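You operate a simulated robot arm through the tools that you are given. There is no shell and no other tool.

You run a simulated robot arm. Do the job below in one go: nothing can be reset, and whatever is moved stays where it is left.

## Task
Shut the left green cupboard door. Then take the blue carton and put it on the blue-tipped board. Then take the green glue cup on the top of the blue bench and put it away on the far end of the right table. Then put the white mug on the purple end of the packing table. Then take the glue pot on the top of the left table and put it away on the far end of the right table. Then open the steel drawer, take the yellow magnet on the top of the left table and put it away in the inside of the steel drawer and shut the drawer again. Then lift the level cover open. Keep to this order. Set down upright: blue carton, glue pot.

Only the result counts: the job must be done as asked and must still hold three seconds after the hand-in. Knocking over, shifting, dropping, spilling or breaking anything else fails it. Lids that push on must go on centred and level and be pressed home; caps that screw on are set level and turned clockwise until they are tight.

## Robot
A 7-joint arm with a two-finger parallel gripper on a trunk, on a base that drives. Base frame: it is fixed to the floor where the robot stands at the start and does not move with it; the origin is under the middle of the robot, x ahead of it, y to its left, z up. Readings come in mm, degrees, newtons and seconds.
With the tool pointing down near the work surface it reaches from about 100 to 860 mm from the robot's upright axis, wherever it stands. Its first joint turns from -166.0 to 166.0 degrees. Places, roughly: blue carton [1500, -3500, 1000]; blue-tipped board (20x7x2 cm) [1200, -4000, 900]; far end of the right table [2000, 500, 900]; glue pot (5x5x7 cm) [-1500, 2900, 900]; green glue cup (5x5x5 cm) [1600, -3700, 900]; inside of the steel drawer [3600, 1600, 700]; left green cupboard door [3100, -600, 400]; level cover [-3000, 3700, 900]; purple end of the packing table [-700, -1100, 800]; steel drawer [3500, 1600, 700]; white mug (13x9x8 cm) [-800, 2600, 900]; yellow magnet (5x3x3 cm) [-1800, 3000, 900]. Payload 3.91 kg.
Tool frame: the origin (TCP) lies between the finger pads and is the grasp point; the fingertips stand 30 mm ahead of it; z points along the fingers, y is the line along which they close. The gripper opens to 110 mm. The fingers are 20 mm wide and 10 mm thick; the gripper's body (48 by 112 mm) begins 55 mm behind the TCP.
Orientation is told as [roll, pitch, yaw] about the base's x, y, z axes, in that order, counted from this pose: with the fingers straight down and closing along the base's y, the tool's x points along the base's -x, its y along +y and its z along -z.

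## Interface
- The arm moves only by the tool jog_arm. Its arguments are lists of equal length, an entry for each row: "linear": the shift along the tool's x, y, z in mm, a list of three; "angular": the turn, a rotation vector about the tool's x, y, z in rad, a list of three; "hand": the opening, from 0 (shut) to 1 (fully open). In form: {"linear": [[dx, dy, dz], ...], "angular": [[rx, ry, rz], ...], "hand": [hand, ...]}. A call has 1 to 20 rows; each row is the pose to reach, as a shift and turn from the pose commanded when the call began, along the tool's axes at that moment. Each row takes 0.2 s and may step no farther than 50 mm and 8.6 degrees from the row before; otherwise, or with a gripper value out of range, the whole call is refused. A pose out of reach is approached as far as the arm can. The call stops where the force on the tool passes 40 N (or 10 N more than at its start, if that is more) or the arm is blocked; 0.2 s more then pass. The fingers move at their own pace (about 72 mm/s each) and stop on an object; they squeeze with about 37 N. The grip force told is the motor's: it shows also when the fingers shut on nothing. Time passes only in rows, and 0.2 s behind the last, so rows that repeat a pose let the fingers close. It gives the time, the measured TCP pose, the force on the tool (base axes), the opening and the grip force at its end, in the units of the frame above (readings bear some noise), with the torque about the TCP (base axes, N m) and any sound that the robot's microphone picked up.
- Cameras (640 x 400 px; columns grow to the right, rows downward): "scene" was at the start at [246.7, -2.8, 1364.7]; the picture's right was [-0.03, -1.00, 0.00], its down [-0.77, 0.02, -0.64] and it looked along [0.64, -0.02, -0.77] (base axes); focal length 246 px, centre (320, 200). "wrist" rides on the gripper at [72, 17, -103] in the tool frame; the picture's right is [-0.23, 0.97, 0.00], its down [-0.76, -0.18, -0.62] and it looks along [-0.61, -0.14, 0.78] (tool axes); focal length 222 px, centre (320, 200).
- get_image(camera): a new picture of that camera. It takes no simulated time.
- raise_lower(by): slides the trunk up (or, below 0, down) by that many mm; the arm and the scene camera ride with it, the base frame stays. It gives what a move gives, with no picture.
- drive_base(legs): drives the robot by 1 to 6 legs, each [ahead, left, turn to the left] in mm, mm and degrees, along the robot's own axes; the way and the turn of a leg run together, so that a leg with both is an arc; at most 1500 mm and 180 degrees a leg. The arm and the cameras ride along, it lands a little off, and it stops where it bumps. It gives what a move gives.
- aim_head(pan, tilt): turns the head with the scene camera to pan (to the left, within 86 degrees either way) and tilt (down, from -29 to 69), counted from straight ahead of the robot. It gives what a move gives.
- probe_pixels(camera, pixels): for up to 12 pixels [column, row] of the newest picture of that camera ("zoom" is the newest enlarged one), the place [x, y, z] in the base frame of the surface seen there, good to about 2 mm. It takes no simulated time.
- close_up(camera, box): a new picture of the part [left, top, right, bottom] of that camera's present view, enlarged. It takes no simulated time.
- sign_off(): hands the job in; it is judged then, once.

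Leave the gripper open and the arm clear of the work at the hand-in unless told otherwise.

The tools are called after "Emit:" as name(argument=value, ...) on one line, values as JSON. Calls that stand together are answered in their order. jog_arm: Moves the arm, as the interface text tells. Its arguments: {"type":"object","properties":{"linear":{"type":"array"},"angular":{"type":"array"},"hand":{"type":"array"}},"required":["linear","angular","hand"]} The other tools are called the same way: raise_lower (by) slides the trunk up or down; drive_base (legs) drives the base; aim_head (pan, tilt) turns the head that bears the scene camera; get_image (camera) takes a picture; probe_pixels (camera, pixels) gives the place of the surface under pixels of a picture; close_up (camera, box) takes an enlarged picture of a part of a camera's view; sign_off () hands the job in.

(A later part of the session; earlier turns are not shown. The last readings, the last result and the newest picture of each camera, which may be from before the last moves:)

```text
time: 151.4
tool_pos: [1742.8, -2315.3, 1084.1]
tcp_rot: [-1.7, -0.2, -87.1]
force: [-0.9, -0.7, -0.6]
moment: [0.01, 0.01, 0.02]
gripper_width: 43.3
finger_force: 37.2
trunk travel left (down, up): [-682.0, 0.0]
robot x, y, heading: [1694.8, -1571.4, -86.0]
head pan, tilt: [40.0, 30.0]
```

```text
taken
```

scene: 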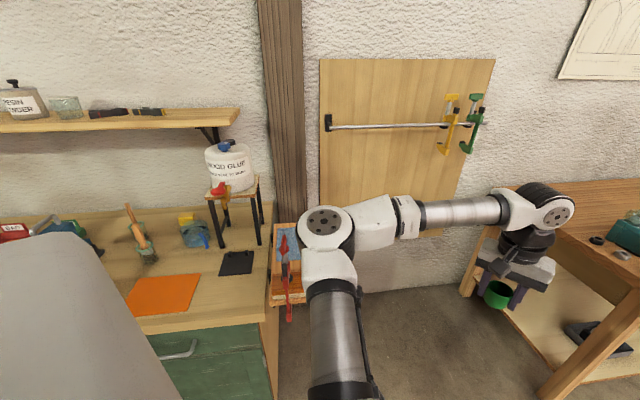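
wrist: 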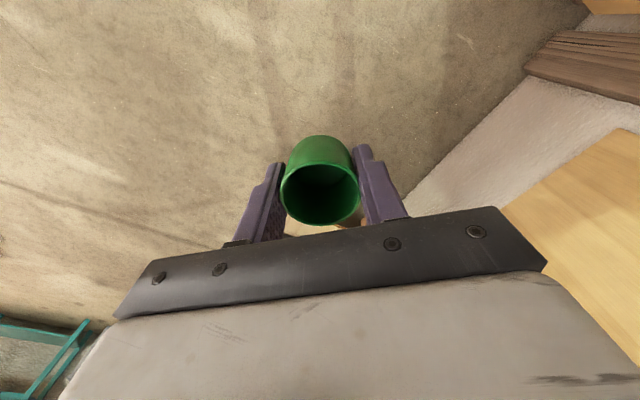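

The cup is still held. I move away back and right, then look at the clamps.

Emit:
drive_base(legs=[[-300, -500, 0]])

Emit:
aim_head(pan=35, tilt=20)

Emit:
get_image(camera="scene")

Emit:
close_up(camera="scene", box=[260, 130, 400, 250])

```text
time: 155.9
tool_pos: [1200.7, -2049.4, 1084.3]
tcp_rot: [-1.7, -0.2, -88.0]
force: [-0.5, 0.1, 0.1]
moment: [-0.02, -0.02, 0.01]
gripper_width: 43.4
finger_force: 36.3
trunk travel left (down, up): [-682.0, 0.0]
robot x, y, heading: [1162.5, -1302.3, -86.9]
head pan, tilt: [40.0, 30.0]
```

```text
time: 156.6
tool_pos: [1201.5, -2049.2, 1083.8]
tcp_rot: [-1.8, -0.1, -88.0]
force: [0.1, -0.1, -0.4]
moment: [0.0, -0.02, -0.02]
gripper_width: 43.5
finger_force: 37.0
trunk travel left (down, up): [-682.0, 0.0]
robot x, y, heading: [1161.7, -1303.2, -86.9]
head pan, tilt: [35.0, 20.0]
```

```text
taken
```

scene: 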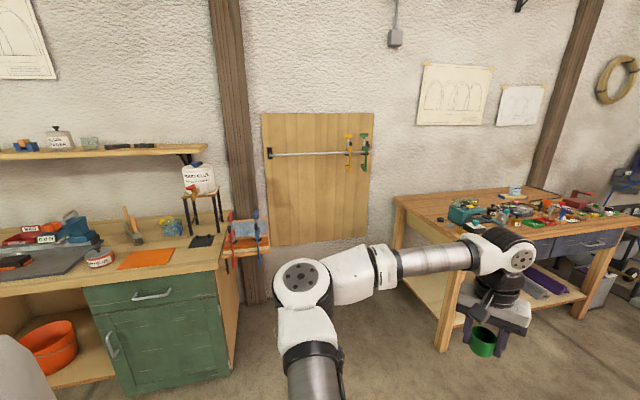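

```text
3.33 times, centred on (330, 190) of scene
```

zoom: 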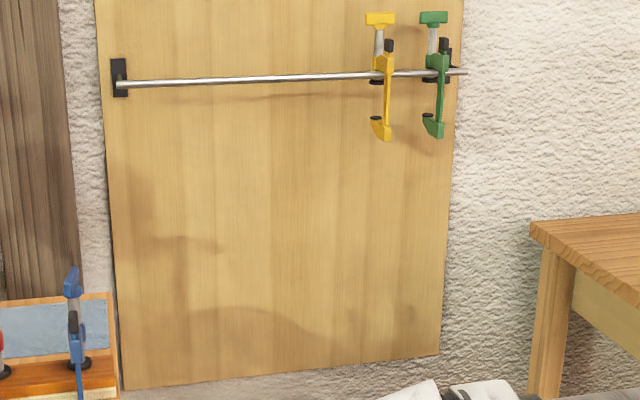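

The clamps look in place; a closer look to be sure.

Emit:
close_up(camera="scene", box=[170, 190, 290, 280])

```text
4.44 times, centred on (230, 235) of scene
```

zoom: 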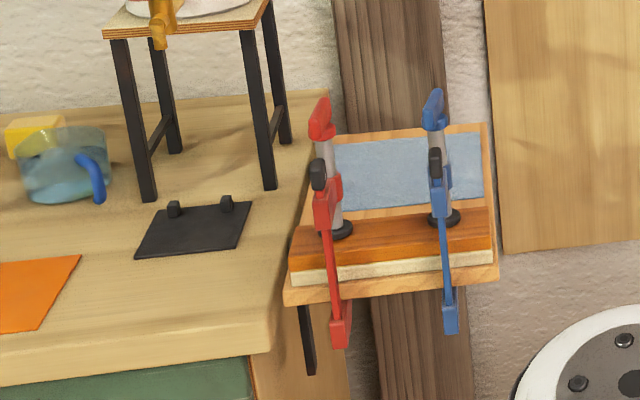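

The clamps stand as before. Here I have 750 mm free all round, so I turn left 135° to face the right table.

Emit:
drive_base(legs=[[0, 0, 135]])

Emit:
aim_head(pan=0, tilt=25)

Emit:
get_image(camera="scene")

```text
time: 162.8
tool_pos: [1648.7, -736.9, 1083.6]
tcp_rot: [-1.6, -0.2, 48.4]
force: [0.3, -0.1, -0.7]
moment: [0.02, -0.02, 0.02]
gripper_width: 43.5
finger_force: 36.9
trunk travel left (down, up): [-682.0, 0.0]
robot x, y, heading: [1165.9, -1304.7, 49.4]
head pan, tilt: [35.0, 20.0]
```

```text
time: 163.8
tool_pos: [1649.8, -738.0, 1084.9]
tcp_rot: [-1.8, -0.2, 48.5]
force: [-0.1, -0.1, -0.3]
moment: [0.0, 0.0, -0.02]
gripper_width: 43.4
finger_force: 36.6
trunk travel left (down, up): [-682.0, 0.0]
robot x, y, heading: [1162.9, -1302.6, 49.8]
head pan, tilt: [0.0, 25.0]
```

```text
taken
```

scene: 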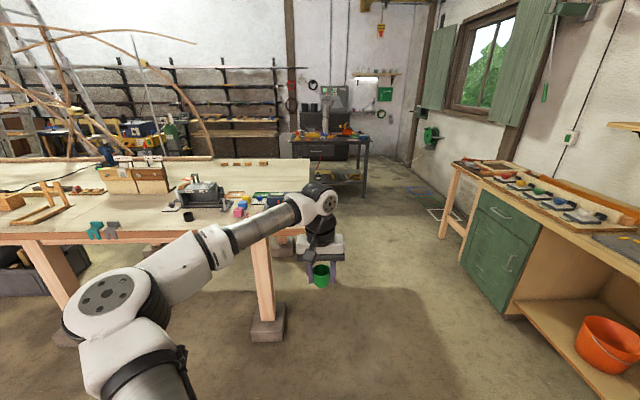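

I drive 500 ahead and 400 left toward the table's long side near its far end, and look at the table top.

Emit:
drive_base(legs=[[450, 400, -2]])

Emit:
aim_head(pan=0, tilt=32)

Emit:
get_image(camera="scene")

```text
time: 167.5
tool_pos: [1658.3, -151.5, 1083.3]
tcp_rot: [-1.7, -0.1, 46.6]
force: [0.3, 0.5, -0.2]
moment: [-0.04, -0.01, 0.03]
gripper_width: 43.1
finger_force: 36.9
trunk travel left (down, up): [-682.0, 0.0]
robot x, y, heading: [1158.6, -699.9, 47.4]
head pan, tilt: [0.0, 25.0]
```

```text
time: 168.2
tool_pos: [1658.9, -151.2, 1084.3]
tcp_rot: [-1.7, -0.2, 46.6]
force: [-0.1, -0.6, 0.3]
moment: [-0.01, 0.0, 0.01]
gripper_width: 43.4
finger_force: 36.8
trunk travel left (down, up): [-682.0, 0.0]
robot x, y, heading: [1151.2, -701.5, 47.9]
head pan, tilt: [0.0, 32.0]
```

```text
taken
```

scene: 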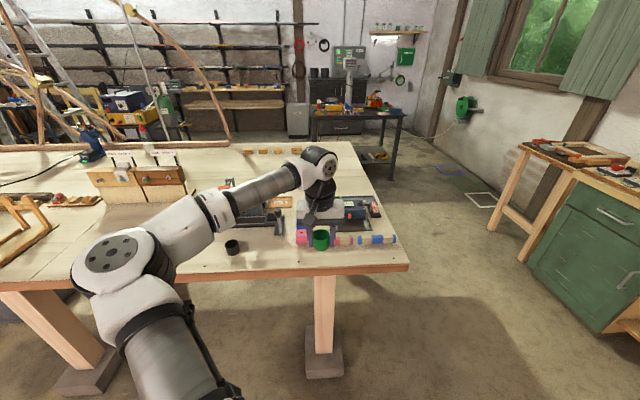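

I probe free spots on the table's far part and its corners.

Emit:
probe_pixels(camera="scene", pixels=[[405, 266], [348, 143], [240, 172], [280, 163], [360, 180], [375, 185], [245, 152], [290, 152], [160, 195], [232, 248], [200, 270], [345, 185]])

Emit:
close_up(camera="scene", box=[180, 130, 420, 280])

```text
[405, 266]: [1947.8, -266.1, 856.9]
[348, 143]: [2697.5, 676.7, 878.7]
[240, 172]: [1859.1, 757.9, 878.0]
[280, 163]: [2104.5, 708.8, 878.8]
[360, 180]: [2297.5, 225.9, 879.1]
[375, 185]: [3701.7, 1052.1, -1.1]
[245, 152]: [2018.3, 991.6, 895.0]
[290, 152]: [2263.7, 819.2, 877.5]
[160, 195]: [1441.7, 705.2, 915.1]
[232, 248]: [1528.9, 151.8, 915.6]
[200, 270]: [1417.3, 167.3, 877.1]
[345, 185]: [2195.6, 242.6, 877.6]
```

```text
2.67 times, centred on (300, 205) of scene
```

zoom: 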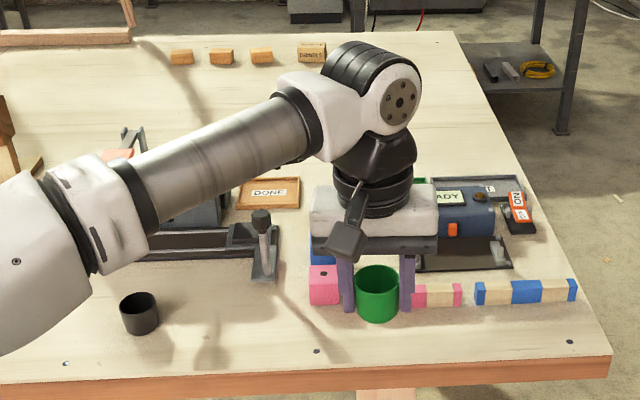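

The far end panel runs from corner (1948,-266) to (2697,677). I'll serve it from its short end. I turn left 93° here, drive back 950, then right 1436 along the gap, which keeps about 600 mm to the table and 700 to the cupboard.

Emit:
drive_base(legs=[[0, 0, 93.6], [-950, 0, 0]])

Emit:
get_image(camera="scene")

```text
time: 177.1
tool_pos: [1307.2, -820.8, 1084.9]
tcp_rot: [-1.7, -0.2, 139.4]
force: [-0.3, 0.9, -0.4]
moment: [0.0, 0.02, -0.03]
gripper_width: 43.2
finger_force: 36.9
trunk travel left (down, up): [-682.0, 0.0]
robot x, y, heading: [1879.5, -1297.7, 140.4]
head pan, tilt: [0.0, 32.0]
```

```text
taken
```

scene: 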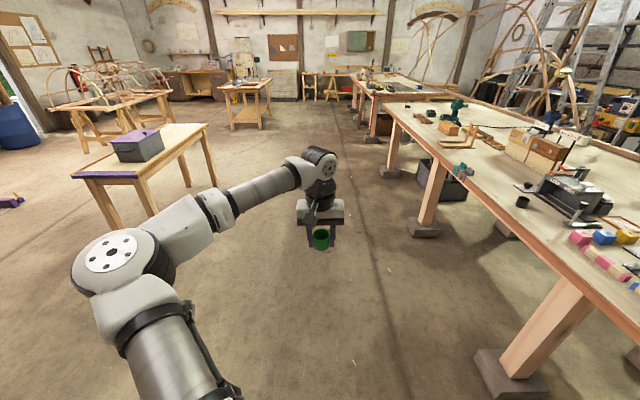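

On track. I continue right 1436 along the gap.

Emit:
drive_base(legs=[[0, -1436, 1]])

Emit:
get_image(camera="scene")

```text
time: 188.5
tool_pos: [2191.5, 287.1, 1083.4]
tcp_rot: [-1.8, -0.3, 141.0]
force: [0.3, -0.2, -0.8]
moment: [0.02, 0.03, 0.02]
gripper_width: 43.2
finger_force: 37.1
trunk travel left (down, up): [-682.0, 0.0]
robot x, y, heading: [2776.8, -172.9, 142.2]
head pan, tilt: [0.0, 32.0]
```

```text
taken
```

scene: 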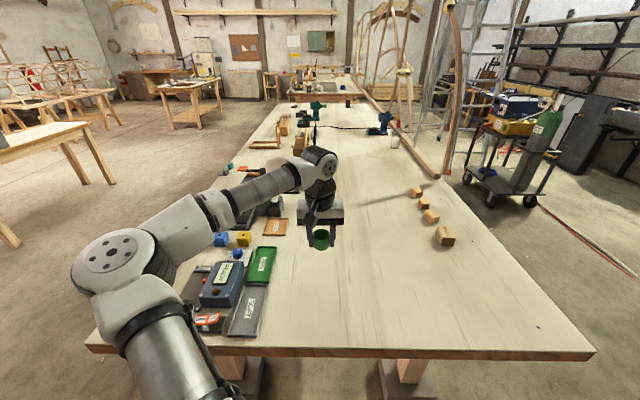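

There's plenty of free table between the trays and the wood blocks. I probe candidate spots.

Emit:
probe_pixels(camera="scene", pixels=[[360, 270], [370, 230], [380, 205], [360, 180], [400, 270], [445, 235], [415, 190], [275, 228], [262, 265], [340, 290], [90, 350], [590, 355]])

Emit:
close_up(camera="scene", box=[200, 90, 480, 280])

```text
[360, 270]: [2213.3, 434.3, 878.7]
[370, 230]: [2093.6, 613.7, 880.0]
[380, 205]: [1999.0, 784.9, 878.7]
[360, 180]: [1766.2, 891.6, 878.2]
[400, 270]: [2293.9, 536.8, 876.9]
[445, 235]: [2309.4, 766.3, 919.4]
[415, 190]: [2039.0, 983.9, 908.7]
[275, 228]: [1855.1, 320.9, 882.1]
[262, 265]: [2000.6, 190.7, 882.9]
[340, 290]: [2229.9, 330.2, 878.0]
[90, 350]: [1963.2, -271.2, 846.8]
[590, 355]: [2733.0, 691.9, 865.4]
```

```text
2.11 times, centred on (340, 185) of scene
```

zoom: 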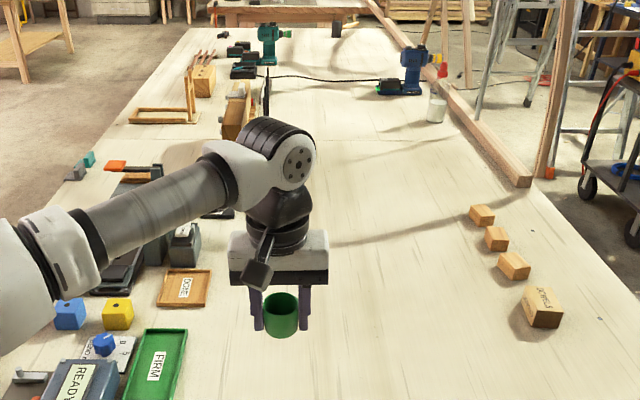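

I drive ahead 150 mm, with the cup bottom at about z 1048, then shift right to (2110,450).

Emit:
drive_base(legs=[[150, 0, 0]])

Emit:
get_image(camera="wrist")

```text
time: 189.8
tool_pos: [2074.4, 376.5, 1083.5]
tcp_rot: [-1.6, -0.1, 141.1]
force: [1.5, 0.3, -0.5]
moment: [0.02, -0.03, 0.02]
gripper_width: 43.4
finger_force: 36.7
trunk travel left (down, up): [-682.0, 0.0]
robot x, y, heading: [2662.2, -82.0, 142.2]
head pan, tilt: [0.0, 32.0]
```

```text
taken
```

wrist: 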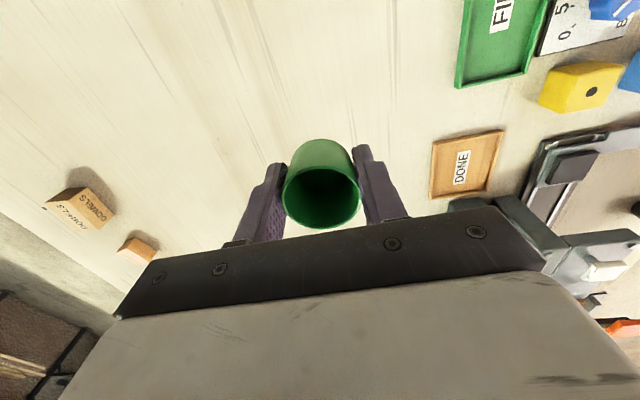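

I shift right 79 and ahead 15, level the 1.6° roll, and lower to z 930.

Emit:
jog_arm(linear=[[-8, -40, 0], [-15, -79, 0], [-15, -79, 45], [-15, -79, 90], [-15, -79, 130], [-15, -79, 153]], angular=[[-0.013, 0, 0], [-0.026, 0, 0], [-0.026, 0, 0], [-0.026, 0, 0], [-0.026, 0, 0], [-0.026, 0, 0]], hand=[0.35, 0.35, 0.35, 0.35, 0.35, 0.35])

Emit:
get_image(camera="wrist")

Emit:
get_image(camera="scene")

```text
time: 191.2
tool_pos: [2114.5, 453.0, 933.2]
tcp_rot: [-0.2, -0.4, 141.0]
force: [-1.3, -0.6, 0.2]
moment: [-0.04, 0.04, -0.02]
gripper_width: 43.4
finger_force: 36.8
trunk travel left (down, up): [-682.0, 0.0]
robot x, y, heading: [2664.1, -82.6, 142.2]
head pan, tilt: [0.0, 32.0]
```

```text
taken
```

wrist: 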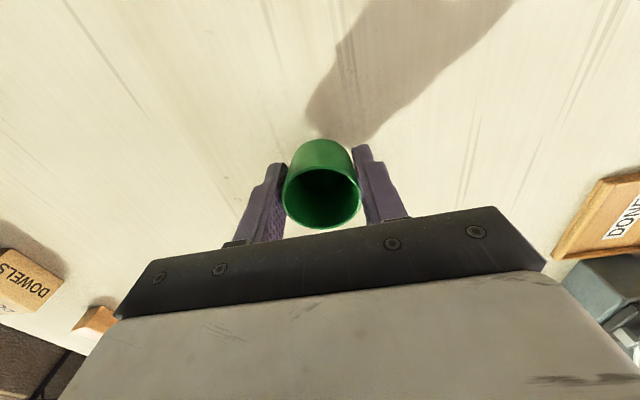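

```text
taken
```

scene: 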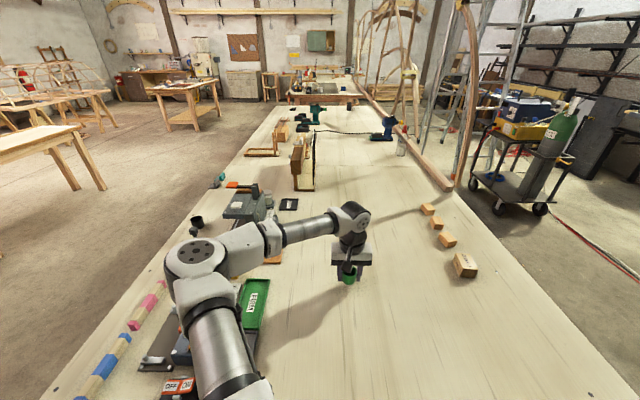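

Clear space beneath. I lower in small steps to contact.

Emit:
jog_arm(linear=[[0, 0, 8], [0, 0, 14], [0, 0, 16], [0, 0, 17], [0, 0, 18]], angular=[[0, 0, 0], [0, 0, 0], [0, 0, 0], [0, 0, 0], [0, 0, 0]], hand=[0.35, 0.35, 0.35, 0.35, 0.35])

```text
time: 192.4
tool_pos: [2115.8, 452.4, 916.8]
tcp_rot: [-0.1, -0.2, 141.0]
force: [-0.5, -0.5, -0.2]
moment: [0.0, 0.02, -0.01]
gripper_width: 43.4
finger_force: 36.8
trunk travel left (down, up): [-682.0, 0.0]
robot x, y, heading: [2666.0, -82.1, 142.2]
head pan, tilt: [0.0, 32.0]
```

Emit:
jog_arm(linear=[[0, 0, 1], [0, 0, 2], [0, 0, 3], [0, 0, 3]], angular=[[0, 0, 0], [0, 0, 0], [0, 0, 0], [0, 0, 0]], hand=[0.35, 0.35, 0.35, 0.35])

```text
time: 193.4
tool_pos: [2117.1, 452.3, 913.3]
tcp_rot: [-0.2, -0.2, 141.0]
force: [-1.6, 0.6, 4.9]
moment: [0.06, 0.13, -0.05]
gripper_width: 43.3
finger_force: 37.4
trunk travel left (down, up): [-682.0, 0.0]
robot x, y, heading: [2659.8, -83.1, 142.3]
head pan, tilt: [0.0, 32.0]
```

Contact at 4.9 N. I open the fingers and rise.

Emit:
jog_arm(linear=[[0, 0, 0], [0, 0, 0], [0, 0, 0], [0, 0, -40], [0, 0, -85], [0, 0, -130], [0, 0, -170]], angular=[[0, 0, 0], [0, 0, 0], [0, 0, 0], [0, 0, 0], [0, 0, 0], [0, 0, 0], [0, 0, 0]], hand=[0.5, 0.65, 0.65, 0.65, 0.65, 0.65, 0.65])

Emit:
get_image(camera="scene")

Emit:
get_image(camera="wrist")

```text
time: 195.0
tool_pos: [2119.4, 449.6, 1083.7]
tcp_rot: [-0.3, -0.2, 141.0]
force: [1.2, -0.3, -0.4]
moment: [0.03, -0.01, 0.0]
gripper_width: 71.8
finger_force: 0.0
trunk travel left (down, up): [-682.0, 0.0]
robot x, y, heading: [2663.7, -82.3, 142.3]
head pan, tilt: [0.0, 32.0]
```

```text
taken
```

scene: 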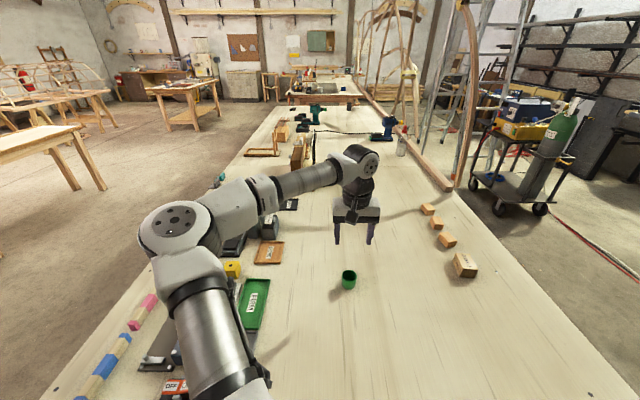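

```text
taken
```

wrist: 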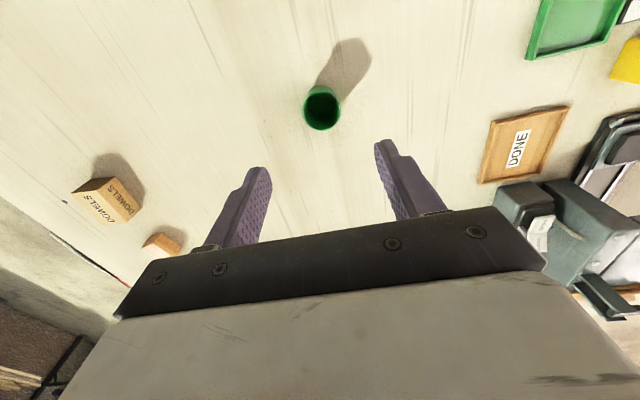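

The cup stands at (2117,452). Next, the mug. I go back the same way: back 150, left 1436 along the gap, then ahead along the table's long side.

Emit:
drive_base(legs=[[-150, 0, 0], [0, 1440, 0], [1000, 0, 0], [1300, 0, 0]])

Emit:
get_image(camera="scene")

```text
time: 218.4
tool_pos: [-486.2, 625.4, 1082.0]
tcp_rot: [-0.3, -0.2, 141.4]
force: [-0.2, 0.2, 1.1]
moment: [-0.01, -0.01, 0.02]
gripper_width: 71.4
finger_force: 0.0
trunk travel left (down, up): [-682.0, 0.0]
robot x, y, heading: [59.5, 96.2, 142.6]
head pan, tilt: [0.0, 32.0]
```

```text
taken
```

scene: 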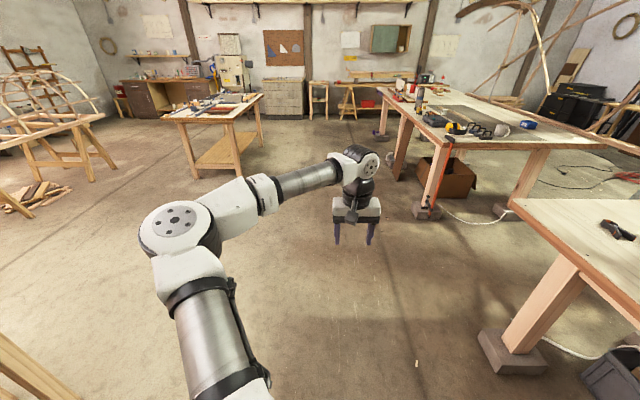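

The left table is ahead right. I zoom in to find the mug, pot and magnet.

Emit:
close_up(camera="scene", box=[370, 60, 630, 180])

Emit:
probe_pixels(camera="scene", pixels=[[527, 124], [400, 110], [440, 148], [630, 152], [450, 120], [500, 105], [395, 92], [425, 80], [430, 215], [585, 118]])

```text
2.46 times, centred on (500, 120) of scene
```

zoom: 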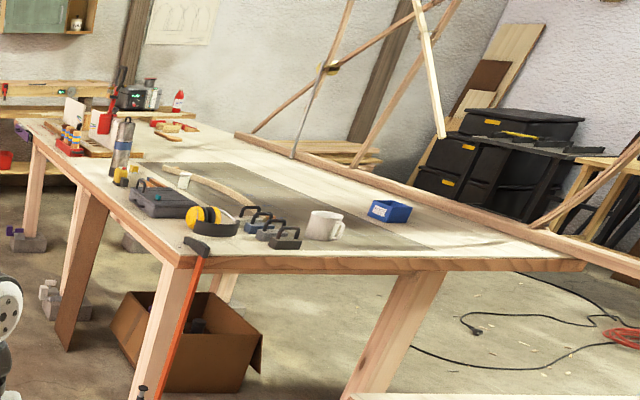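

```text
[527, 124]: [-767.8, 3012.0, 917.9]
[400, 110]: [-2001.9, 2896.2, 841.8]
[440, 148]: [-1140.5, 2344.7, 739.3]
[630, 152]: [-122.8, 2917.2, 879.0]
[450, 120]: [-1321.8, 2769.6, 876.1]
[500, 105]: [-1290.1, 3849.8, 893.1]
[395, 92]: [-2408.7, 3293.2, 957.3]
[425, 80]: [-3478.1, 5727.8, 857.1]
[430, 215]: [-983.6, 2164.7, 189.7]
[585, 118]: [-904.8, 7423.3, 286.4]
```

The white mug is at zoom (325,226). I probe it, the table's edge and neighbours.

Emit:
probe_pixels(camera="zoom", pixels=[[322, 226], [342, 228], [180, 258], [580, 262], [288, 238], [210, 220], [400, 212], [130, 150], [188, 178], [400, 256], [20, 125], [240, 135]])

Emit:
close_up(camera="scene", box=[420, 100, 560, 160])

```text
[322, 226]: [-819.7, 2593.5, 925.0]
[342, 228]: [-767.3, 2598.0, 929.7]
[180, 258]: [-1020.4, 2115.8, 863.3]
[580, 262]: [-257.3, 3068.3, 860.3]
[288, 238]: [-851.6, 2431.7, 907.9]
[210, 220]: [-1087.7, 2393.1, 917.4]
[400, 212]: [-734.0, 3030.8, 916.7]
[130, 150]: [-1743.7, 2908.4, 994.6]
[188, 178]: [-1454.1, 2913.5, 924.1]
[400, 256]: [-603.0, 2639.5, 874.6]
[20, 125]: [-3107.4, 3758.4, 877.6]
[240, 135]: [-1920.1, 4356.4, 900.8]
```

```text
4.57 times, centred on (490, 130) of scene
```

zoom: 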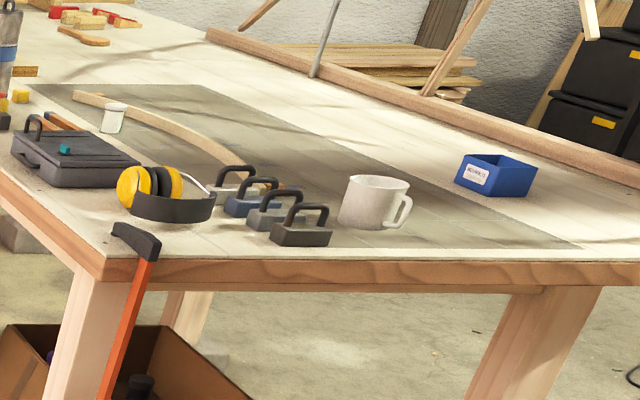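

I probe the gap between the two tables, to see if the robot fits at the left table's near end.

Emit:
get_image(camera="scene")

Emit:
probe_pixels(camera="scene", pixels=[[514, 200], [600, 202], [638, 290], [515, 355], [550, 212], [440, 165], [500, 215], [460, 190], [425, 210], [620, 230]])

```text
taken
```

scene: 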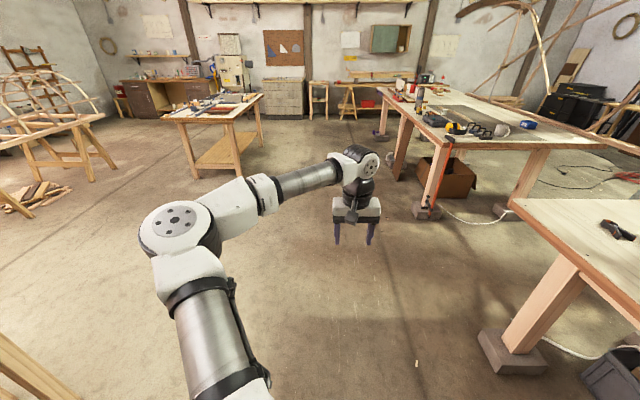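

```text
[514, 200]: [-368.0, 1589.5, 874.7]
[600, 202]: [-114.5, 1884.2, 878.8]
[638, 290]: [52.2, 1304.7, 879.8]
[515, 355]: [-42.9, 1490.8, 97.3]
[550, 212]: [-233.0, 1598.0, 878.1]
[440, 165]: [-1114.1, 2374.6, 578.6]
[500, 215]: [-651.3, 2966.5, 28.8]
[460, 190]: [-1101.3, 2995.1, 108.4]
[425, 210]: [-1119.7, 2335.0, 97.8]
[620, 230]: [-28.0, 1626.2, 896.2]
```

The gap is 837 mm. I prefer the left table's long near side: mug depth about 500, pot 350. I check the loose table at (210,110) in the picture before driving there.

Emit:
probe_pixels(camera="scene", pixels=[[235, 175], [262, 100], [262, 145], [20, 350], [165, 120], [380, 130]])

Emit:
drive_base(legs=[[1200, -134, 0]])

Emit:
get_image(camera="scene")

```text
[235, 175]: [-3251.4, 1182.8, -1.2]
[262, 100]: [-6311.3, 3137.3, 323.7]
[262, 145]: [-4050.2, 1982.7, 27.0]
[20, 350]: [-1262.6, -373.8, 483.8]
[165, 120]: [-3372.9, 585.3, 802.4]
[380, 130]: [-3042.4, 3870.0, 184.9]
```

```text
time: 224.6
tool_pos: [-1374.8, 1476.8, 1082.0]
tcp_rot: [-0.2, -0.3, 141.4]
force: [-1.1, 1.1, 0.0]
moment: [-0.04, -0.02, -0.02]
gripper_width: 71.5
finger_force: 0.1
trunk travel left (down, up): [-682.0, 0.0]
robot x, y, heading: [-827.7, 948.1, 142.5]
head pan, tilt: [0.0, 32.0]
```

```text
taken
```

scene: 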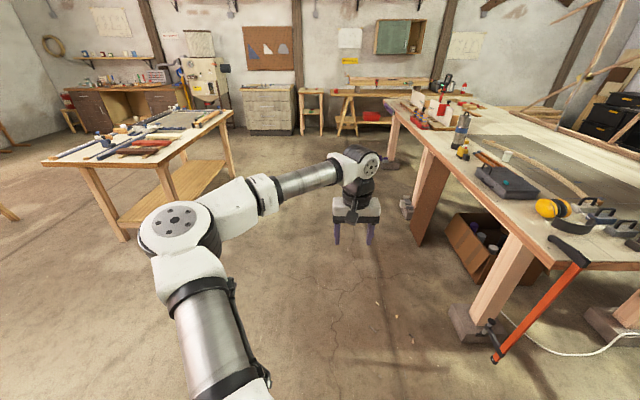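

The orange-handled tool leans at the table's corner. I probe its foot, the mug side and the pot area.

Emit:
probe_pixels(camera="scene", pixels=[[495, 358], [570, 245], [530, 320], [525, 240], [507, 156], [470, 140], [460, 155], [555, 207], [632, 228], [395, 112]])

Emit:
close_up(camera="scene", box=[420, 100, 640, 260])

```text
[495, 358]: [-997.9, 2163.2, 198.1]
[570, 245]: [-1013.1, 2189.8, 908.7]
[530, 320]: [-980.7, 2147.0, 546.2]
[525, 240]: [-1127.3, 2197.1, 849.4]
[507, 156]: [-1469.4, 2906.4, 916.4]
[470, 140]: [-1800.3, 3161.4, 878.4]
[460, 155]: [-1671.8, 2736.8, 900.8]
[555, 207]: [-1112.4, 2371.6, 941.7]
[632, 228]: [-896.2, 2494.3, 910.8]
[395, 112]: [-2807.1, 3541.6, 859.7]
```

```text
2.50 times, centred on (530, 180) of scene
```

zoom: 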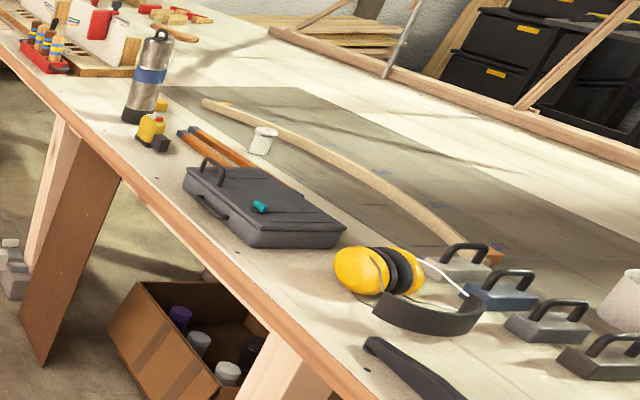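

The leaning tool hugs the corner around (-1000,2150). I drive to about (-1250,1350), turn right 90° to face the table, then approach to about (-1360,1900).

Emit:
drive_base(legs=[[580, -62, 0], [0, 0, -90], [250, 422, 0]])

Emit:
get_image(camera="scene")

```text
time: 235.2
tool_pos: [-907.5, 2354.5, 1082.2]
tcp_rot: [-0.3, -0.2, 51.6]
force: [0.3, 0.2, -0.2]
moment: [0.03, 0.0, -0.06]
gripper_width: 71.5
finger_force: 0.0
trunk travel left (down, up): [-682.0, 0.0]
robot x, y, heading: [-1435.1, 1803.3, 52.8]
head pan, tilt: [0.0, 32.0]
```

```text
taken
```

scene: 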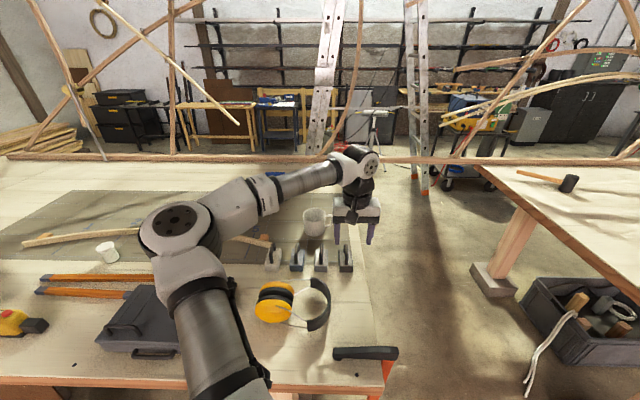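

The mug is at (315,222). I zoom in.

Emit:
close_up(camera="scene", box=[250, 180, 390, 290])

Emit:
get_image(camera="wrist")

```text
3.64 times, centred on (320, 235) of scene
```

zoom: 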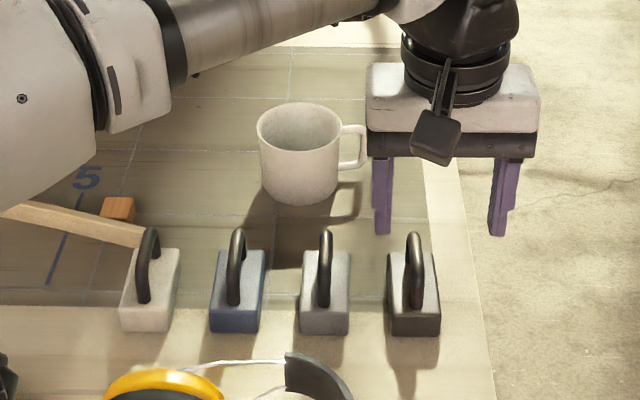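

```text
taken
```

wrist: 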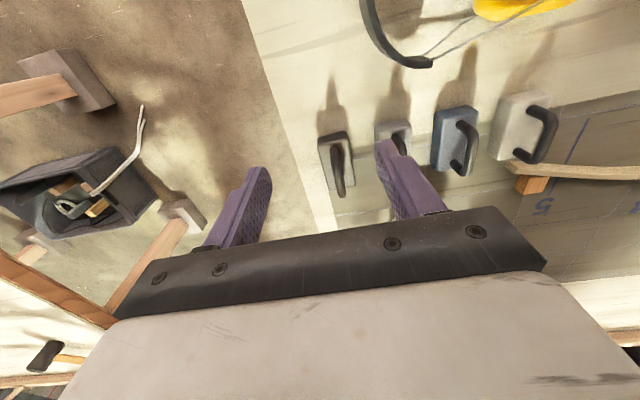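

Emit:
probe_pixels(camera="zoom", pixels=[[258, 125], [342, 128], [300, 103], [300, 155], [270, 145], [332, 143], [360, 145], [300, 203], [232, 240], [322, 238], [300, 130], [275, 108]])

```text
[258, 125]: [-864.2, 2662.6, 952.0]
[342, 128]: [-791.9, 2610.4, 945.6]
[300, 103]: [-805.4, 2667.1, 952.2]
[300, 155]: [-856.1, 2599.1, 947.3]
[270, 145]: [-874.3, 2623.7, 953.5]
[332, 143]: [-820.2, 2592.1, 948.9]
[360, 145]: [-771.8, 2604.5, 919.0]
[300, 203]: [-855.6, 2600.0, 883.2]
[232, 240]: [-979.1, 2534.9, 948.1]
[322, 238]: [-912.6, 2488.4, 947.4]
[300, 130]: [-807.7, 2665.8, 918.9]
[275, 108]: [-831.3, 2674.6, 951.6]
```

The mug: rim centre (-830,2634), about 87 mm wide, top z 952, handle toward -28°. I'll grasp it with the fingers in front and behind, perpendicular to the handle. I drive ahead 120 mm.

Emit:
drive_base(legs=[[120, 0, 0]])

```text
time: 236.5
tool_pos: [-837.8, 2448.0, 1083.1]
tcp_rot: [-0.3, -0.1, 51.6]
force: [0.8, 0.0, 0.0]
moment: [-0.01, 0.01, 0.02]
gripper_width: 71.1
finger_force: 0.1
trunk travel left (down, up): [-682.0, 0.0]
robot x, y, heading: [-1362.2, 1897.4, 52.8]
head pan, tilt: [0.0, 32.0]
```

Now I move over the mug, turning the tool 80° clockwise and opening the hand fully, staying high.

Emit:
jog_arm(linear=[[-15, 11, 0], [-30, 22, 0], [-45, 33, 0], [-60, 44, 0], [-75, 55, 0], [-90, 66, 0], [-105, 77, 0], [-120, 88, 0], [-135, 99, 0], [-150.6, 109.4, 0], [-150.6, 109.4, 0]], angular=[[0, 0, 0.14], [0, 0, 0.28], [0, 0, 0.42], [0, 0, 0.56], [0, 0, 0.7], [0, 0, 0.84], [0, 0, 0.98], [0, 0, 1.12], [0, 0, 1.26], [0, 0, 1.396], [0, 0, 1.396]], hand=[1, 1, 1, 1, 1, 1, 1, 1, 1, 1, 1])

Emit:
get_image(camera="wrist")

Emit:
get_image(camera="scene")

```text
time: 238.8
tool_pos: [-840.5, 2483.3, 993.6]
tcp_rot: [14.9, -3.9, -1.4]
force: [-7.1, -7.5, 30.0]
moment: [-1.79, 0.49, -0.29]
gripper_width: 109.9
finger_force: 0.1
out of reach, approached as far as the arm can: row 5, 6, 7, 8, 9, 10, 11
trunk travel left (down, up): [-682.0, 0.0]
robot x, y, heading: [-1363.4, 1898.1, 52.9]
head pan, tilt: [0.0, 32.0]
stopped in row 11: the force on the tool passed its limit at 215 N (the readings are from after the stop); the commanded pose is now the measured one
```

```text
taken
```

wrist: 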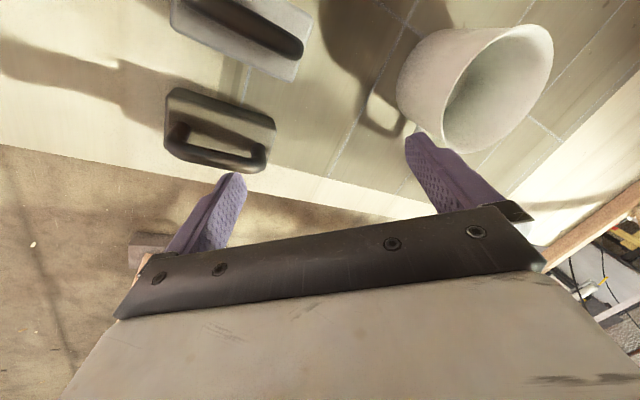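

```text
taken
```

scene: 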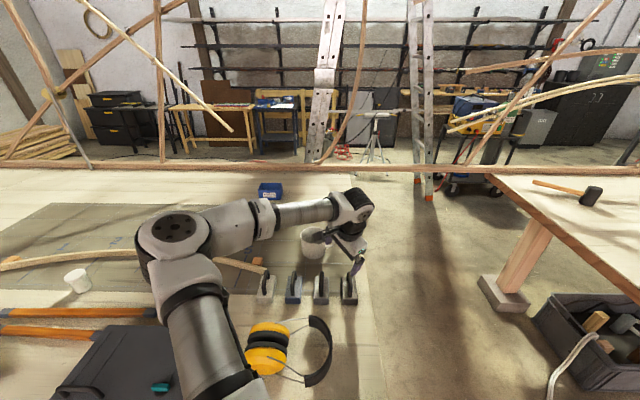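

Trouble: the turn ran out of the arm's range, the tool sagged to z 994 and pressed on something. I lift off at once, gently.

Emit:
jog_arm(linear=[[0, 0, -20], [0, 0, -45], [0, 0, -70]], angular=[[0, 0, 0], [0, 0, 0], [0, 0, 0]], hand=[1, 1, 1])

Emit:
get_image(camera="scene")

Emit:
get_image(camera="wrist")

```text
time: 239.6
tool_pos: [-845.7, 2467.1, 1056.7]
tcp_rot: [14.9, -3.6, -1.4]
force: [-0.4, -0.4, -0.6]
moment: [-0.01, -0.02, -0.05]
gripper_width: 110.3
finger_force: 0.0
trunk travel left (down, up): [-682.0, 0.0]
robot x, y, heading: [-1362.2, 1898.1, 53.0]
head pan, tilt: [0.0, 32.0]
```

```text
taken
```

scene: 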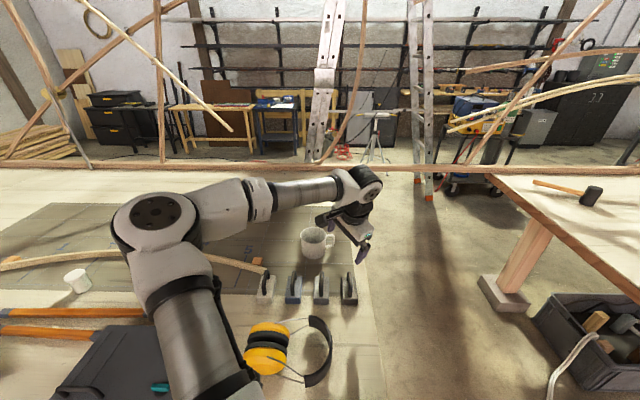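

```text
taken
```

wrist: 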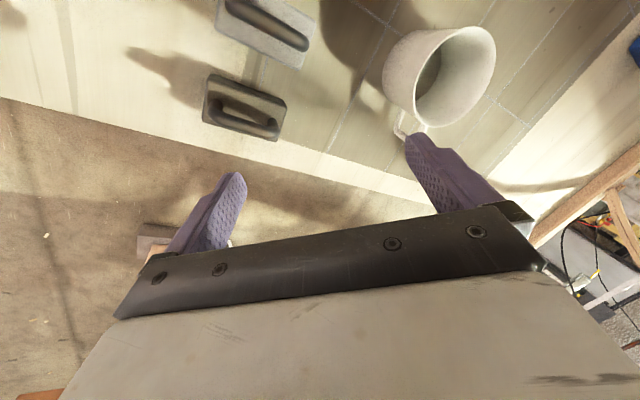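

The mug and weights still seem to stand. I first bring the tool level again (undo the 15° roll).

Emit:
jog_arm(linear=[[0, 0, -10], [0, 0, -20], [0, 0, -25]], angular=[[0.1, 0.02, 0], [0.2, 0.04, 0], [0.26, 0.066, 0]], hand=[1, 1, 1])

Emit:
close_up(camera="scene", box=[240, 210, 400, 320])

```text
time: 240.3
tool_pos: [-837.9, 2451.5, 1056.4]
tcp_rot: [7.0, -7.8, -1.4]
force: [0.2, 0.6, 0.9]
moment: [-0.05, 0.0, -0.02]
gripper_width: 110.0
finger_force: 0.0
out of reach, approached as far as the arm can: row 1, 2, 3
trunk travel left (down, up): [-682.0, 0.0]
robot x, y, heading: [-1362.6, 1898.3, 52.7]
head pan, tilt: [0.0, 32.0]
```

```text
3.64 times, centred on (320, 265) of scene
```

zoom: 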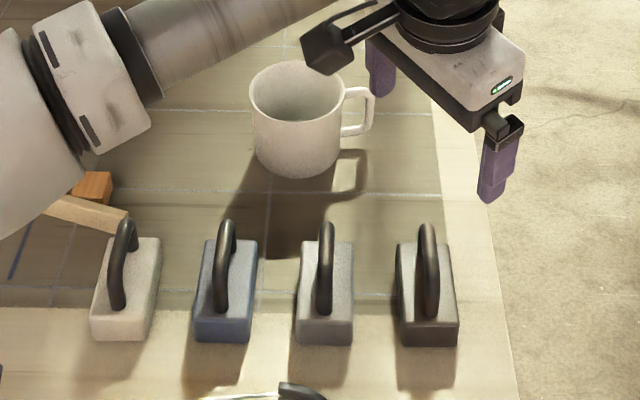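

The mug and the four weights stand unmoved and evenly spaced. I turn the tool back anticlockwise, away from the limit.

Emit:
jog_arm(linear=[[10, 0, -10], [10, 0, -20], [10, 0, -20], [10, 0, -20], [10, 0, -20], [10, 0, -20], [10, 0, -20], [10, 0, -20]], angular=[[0, 0, -0.14], [0, 0, -0.28], [0, 0, -0.42], [0, 0, -0.56], [0, 0, -0.7], [0, 0, -0.84], [0, 0, -0.98], [0, 0, -1.0]], hand=[0.6, 0.6, 0.6, 0.6, 0.6, 0.6, 0.6, 0.6])

Emit:
get_image(camera="scene")

```text
time: 242.2
tool_pos: [-850.1, 2448.6, 1073.6]
tcp_rot: [-2.9, -10.1, 56.8]
force: [-1.1, 1.6, 0.1]
moment: [0.02, 0.01, 0.03]
gripper_width: 66.0
finger_force: 0.0
trunk travel left (down, up): [-682.0, 0.0]
robot x, y, heading: [-1365.6, 1895.0, 52.5]
head pan, tilt: [0.0, 32.0]
```

```text
taken
```

scene: 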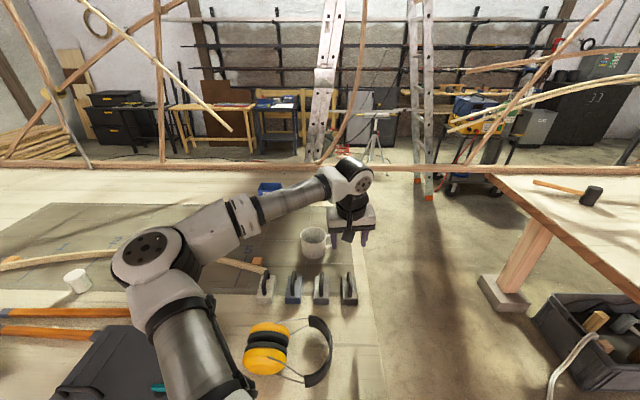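

I level the tool.

Emit:
jog_arm(linear=[[0, 0, -10], [0, 0, -20]], angular=[[-0.025, 0.09, 0], [-0.05, 0.176, 0]], hand=[0.6, 0.6])

Emit:
close_up(camera="scene", box=[250, 210, 390, 310])

Emit:
get_image(camera="wrist")

```text
time: 242.8
tool_pos: [-853.9, 2446.4, 1093.6]
tcp_rot: [0.0, -0.2, 56.4]
force: [0.0, -0.4, -0.1]
moment: [-0.02, -0.01, 0.0]
gripper_width: 66.1
finger_force: 0.1
trunk travel left (down, up): [-682.0, 0.0]
robot x, y, heading: [-1359.1, 1901.9, 53.1]
head pan, tilt: [0.0, 32.0]
```

```text
4.00 times, centred on (320, 260) of scene
```

zoom: 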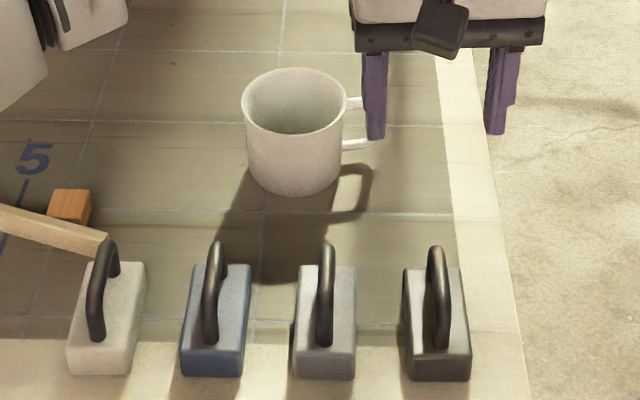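

```text
taken
```

wrist: 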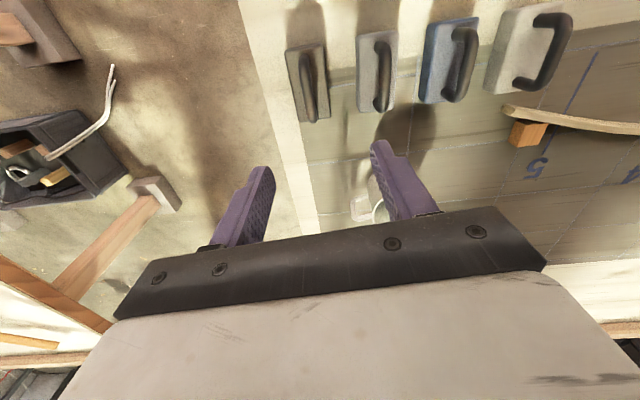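

I re-measure the rim.

Emit:
probe_pixels(camera="zoom", pixels=[[245, 105], [343, 105], [295, 70], [293, 134], [262, 80], [330, 80], [260, 127], [328, 127], [270, 183], [355, 104]])

```text
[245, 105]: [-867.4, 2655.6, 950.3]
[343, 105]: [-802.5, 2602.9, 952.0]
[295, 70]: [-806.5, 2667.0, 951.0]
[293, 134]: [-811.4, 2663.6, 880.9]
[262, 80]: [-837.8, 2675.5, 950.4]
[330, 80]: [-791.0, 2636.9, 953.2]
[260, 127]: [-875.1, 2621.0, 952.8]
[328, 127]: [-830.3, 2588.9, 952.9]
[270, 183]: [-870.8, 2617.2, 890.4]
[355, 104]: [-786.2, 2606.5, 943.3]
```

Rim centre (-834,2631), handle at -27.5°. I'll pinch the wall opposite the handle, at (-871,2650), one finger inside. I move above it, high, watching the reach.

Emit:
jog_arm(linear=[[-30, 25, 0], [-60, 50, 0], [-92, 75, 0], [-125, 100, 0], [-160, 127, 0]], angular=[[0, 0, -0.02], [0, 0, -0.04], [0, 0, -0.06], [0, 0, -0.08], [0, 0, -0.105]], hand=[0.5, 0.5, 0.5, 0.5, 0.5])

Emit:
get_image(camera="wrist")

```text
time: 243.9
tool_pos: [-869.4, 2651.9, 1093.9]
tcp_rot: [0.0, -0.3, 62.4]
force: [-0.6, 0.2, -1.4]
moment: [0.0, 0.0, -0.01]
gripper_width: 55.0
finger_force: 0.0
trunk travel left (down, up): [-682.0, 0.0]
robot x, y, heading: [-1359.7, 1899.9, 52.8]
head pan, tilt: [0.0, 32.0]
```

```text
taken
```

wrist: 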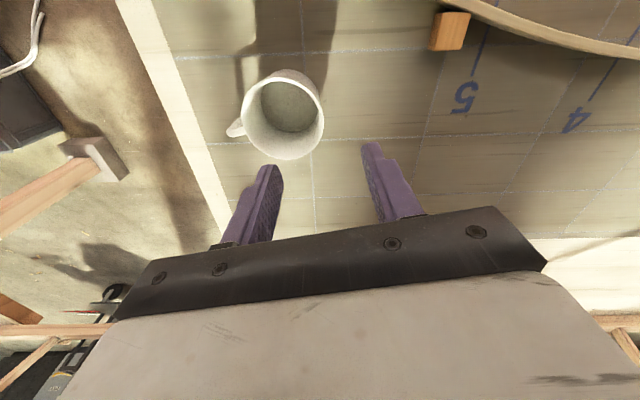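

Good, in reach. I go down to z≈1000 (tips at 970, above the rim) and check.

Emit:
jog_arm(linear=[[-1, 1, 45], [-1, 1, 80], [-1, 1, 94], [-1, 1, 94]], angular=[[0, 0, 0], [0, 0, 0], [0, 0, 0], [0, 0, 0]], hand=[0.5, 0.5, 0.5, 0.5])

Emit:
get_image(camera="wrist")

Emit:
close_up(camera="scene", box=[250, 180, 390, 280])

```text
time: 244.9
tool_pos: [-872.2, 2652.4, 1000.2]
tcp_rot: [0.0, -0.3, 62.4]
force: [-0.1, -0.1, 0.6]
moment: [-0.02, -0.04, 0.02]
gripper_width: 55.0
finger_force: 0.0
trunk travel left (down, up): [-682.0, 0.0]
robot x, y, heading: [-1363.5, 1896.3, 53.0]
head pan, tilt: [0.0, 32.0]
```

```text
taken
```

wrist: 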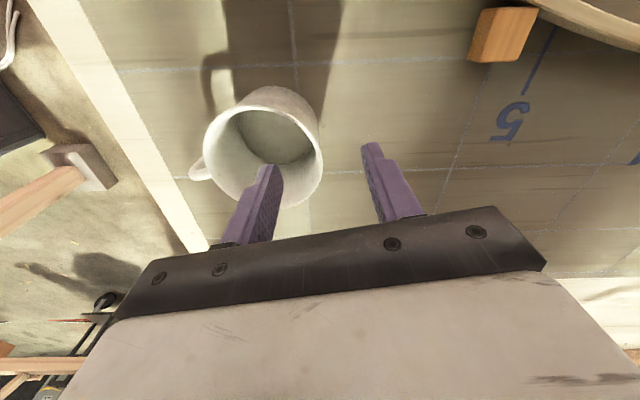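

```text
4.00 times, centred on (320, 230) of scene
```

zoom: 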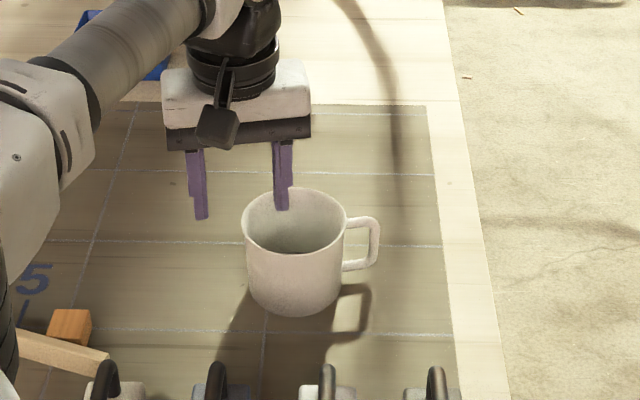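

The wall opposite the handle lies right between the fingers at (320,155). I go down 75 mm to z 925.

Emit:
jog_arm(linear=[[0, 0, 25], [0, 0, 50], [0, 0, 75], [0, 0, 75]], angular=[[0, 0, 0], [0, 0, 0], [0, 0, 0], [0, 0, 0]], hand=[0.5, 0.5, 0.5, 0.5])

Emit:
get_image(camera="wrist")

Emit:
close_up(camera="scene", box=[250, 180, 390, 280])

```text
time: 245.9
tool_pos: [-872.3, 2652.1, 925.9]
tcp_rot: [0.0, -0.2, 62.5]
force: [-0.5, 0.5, -0.8]
moment: [0.03, 0.02, -0.02]
gripper_width: 55.2
finger_force: 0.1
trunk travel left (down, up): [-682.0, 0.0]
robot x, y, heading: [-1362.4, 1899.1, 52.9]
head pan, tilt: [0.0, 32.0]
```

```text
taken
```

wrist: 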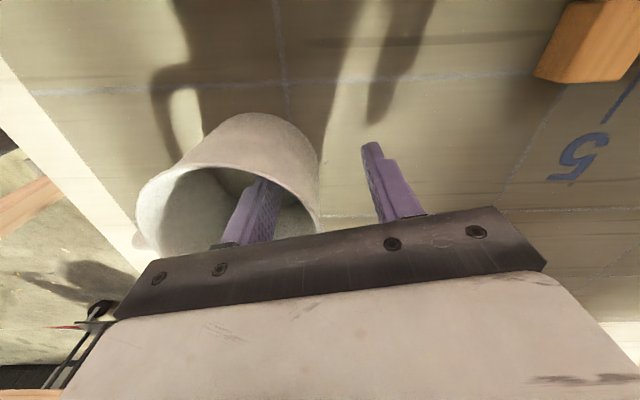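

```text
4.00 times, centred on (320, 230) of scene
```

zoom: 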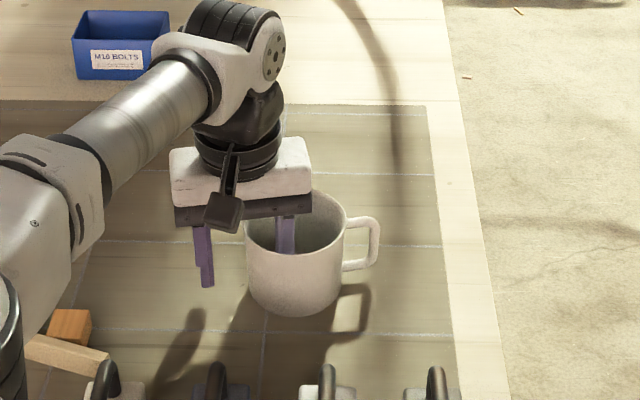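

One finger is inside, one outside. I close on the wall.

Emit:
jog_arm(linear=[[0, 0, 0], [0, 0, 0], [0, 0, 0], [0, 0, 0], [0, 0, 0]], angular=[[0, 0, 0], [0, 0, 0], [0, 0, 0], [0, 0, 0], [0, 0, 0]], hand=[0.3, 0.1, 0, 0, 0])

Emit:
get_image(camera="wrist")

```text
time: 247.2
tool_pos: [-870.4, 2652.2, 928.6]
tcp_rot: [-0.2, -0.5, 62.4]
force: [8.3, 1.6, 17.8]
moment: [-0.64, -1.62, 0.38]
gripper_width: 5.4
finger_force: 36.4
trunk travel left (down, up): [-682.0, 0.0]
robot x, y, heading: [-1364.9, 1898.8, 52.7]
head pan, tilt: [0.0, 32.0]
```

```text
taken
```

wrist: 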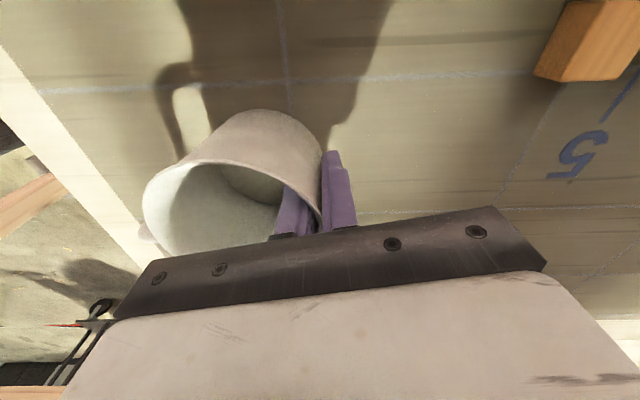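

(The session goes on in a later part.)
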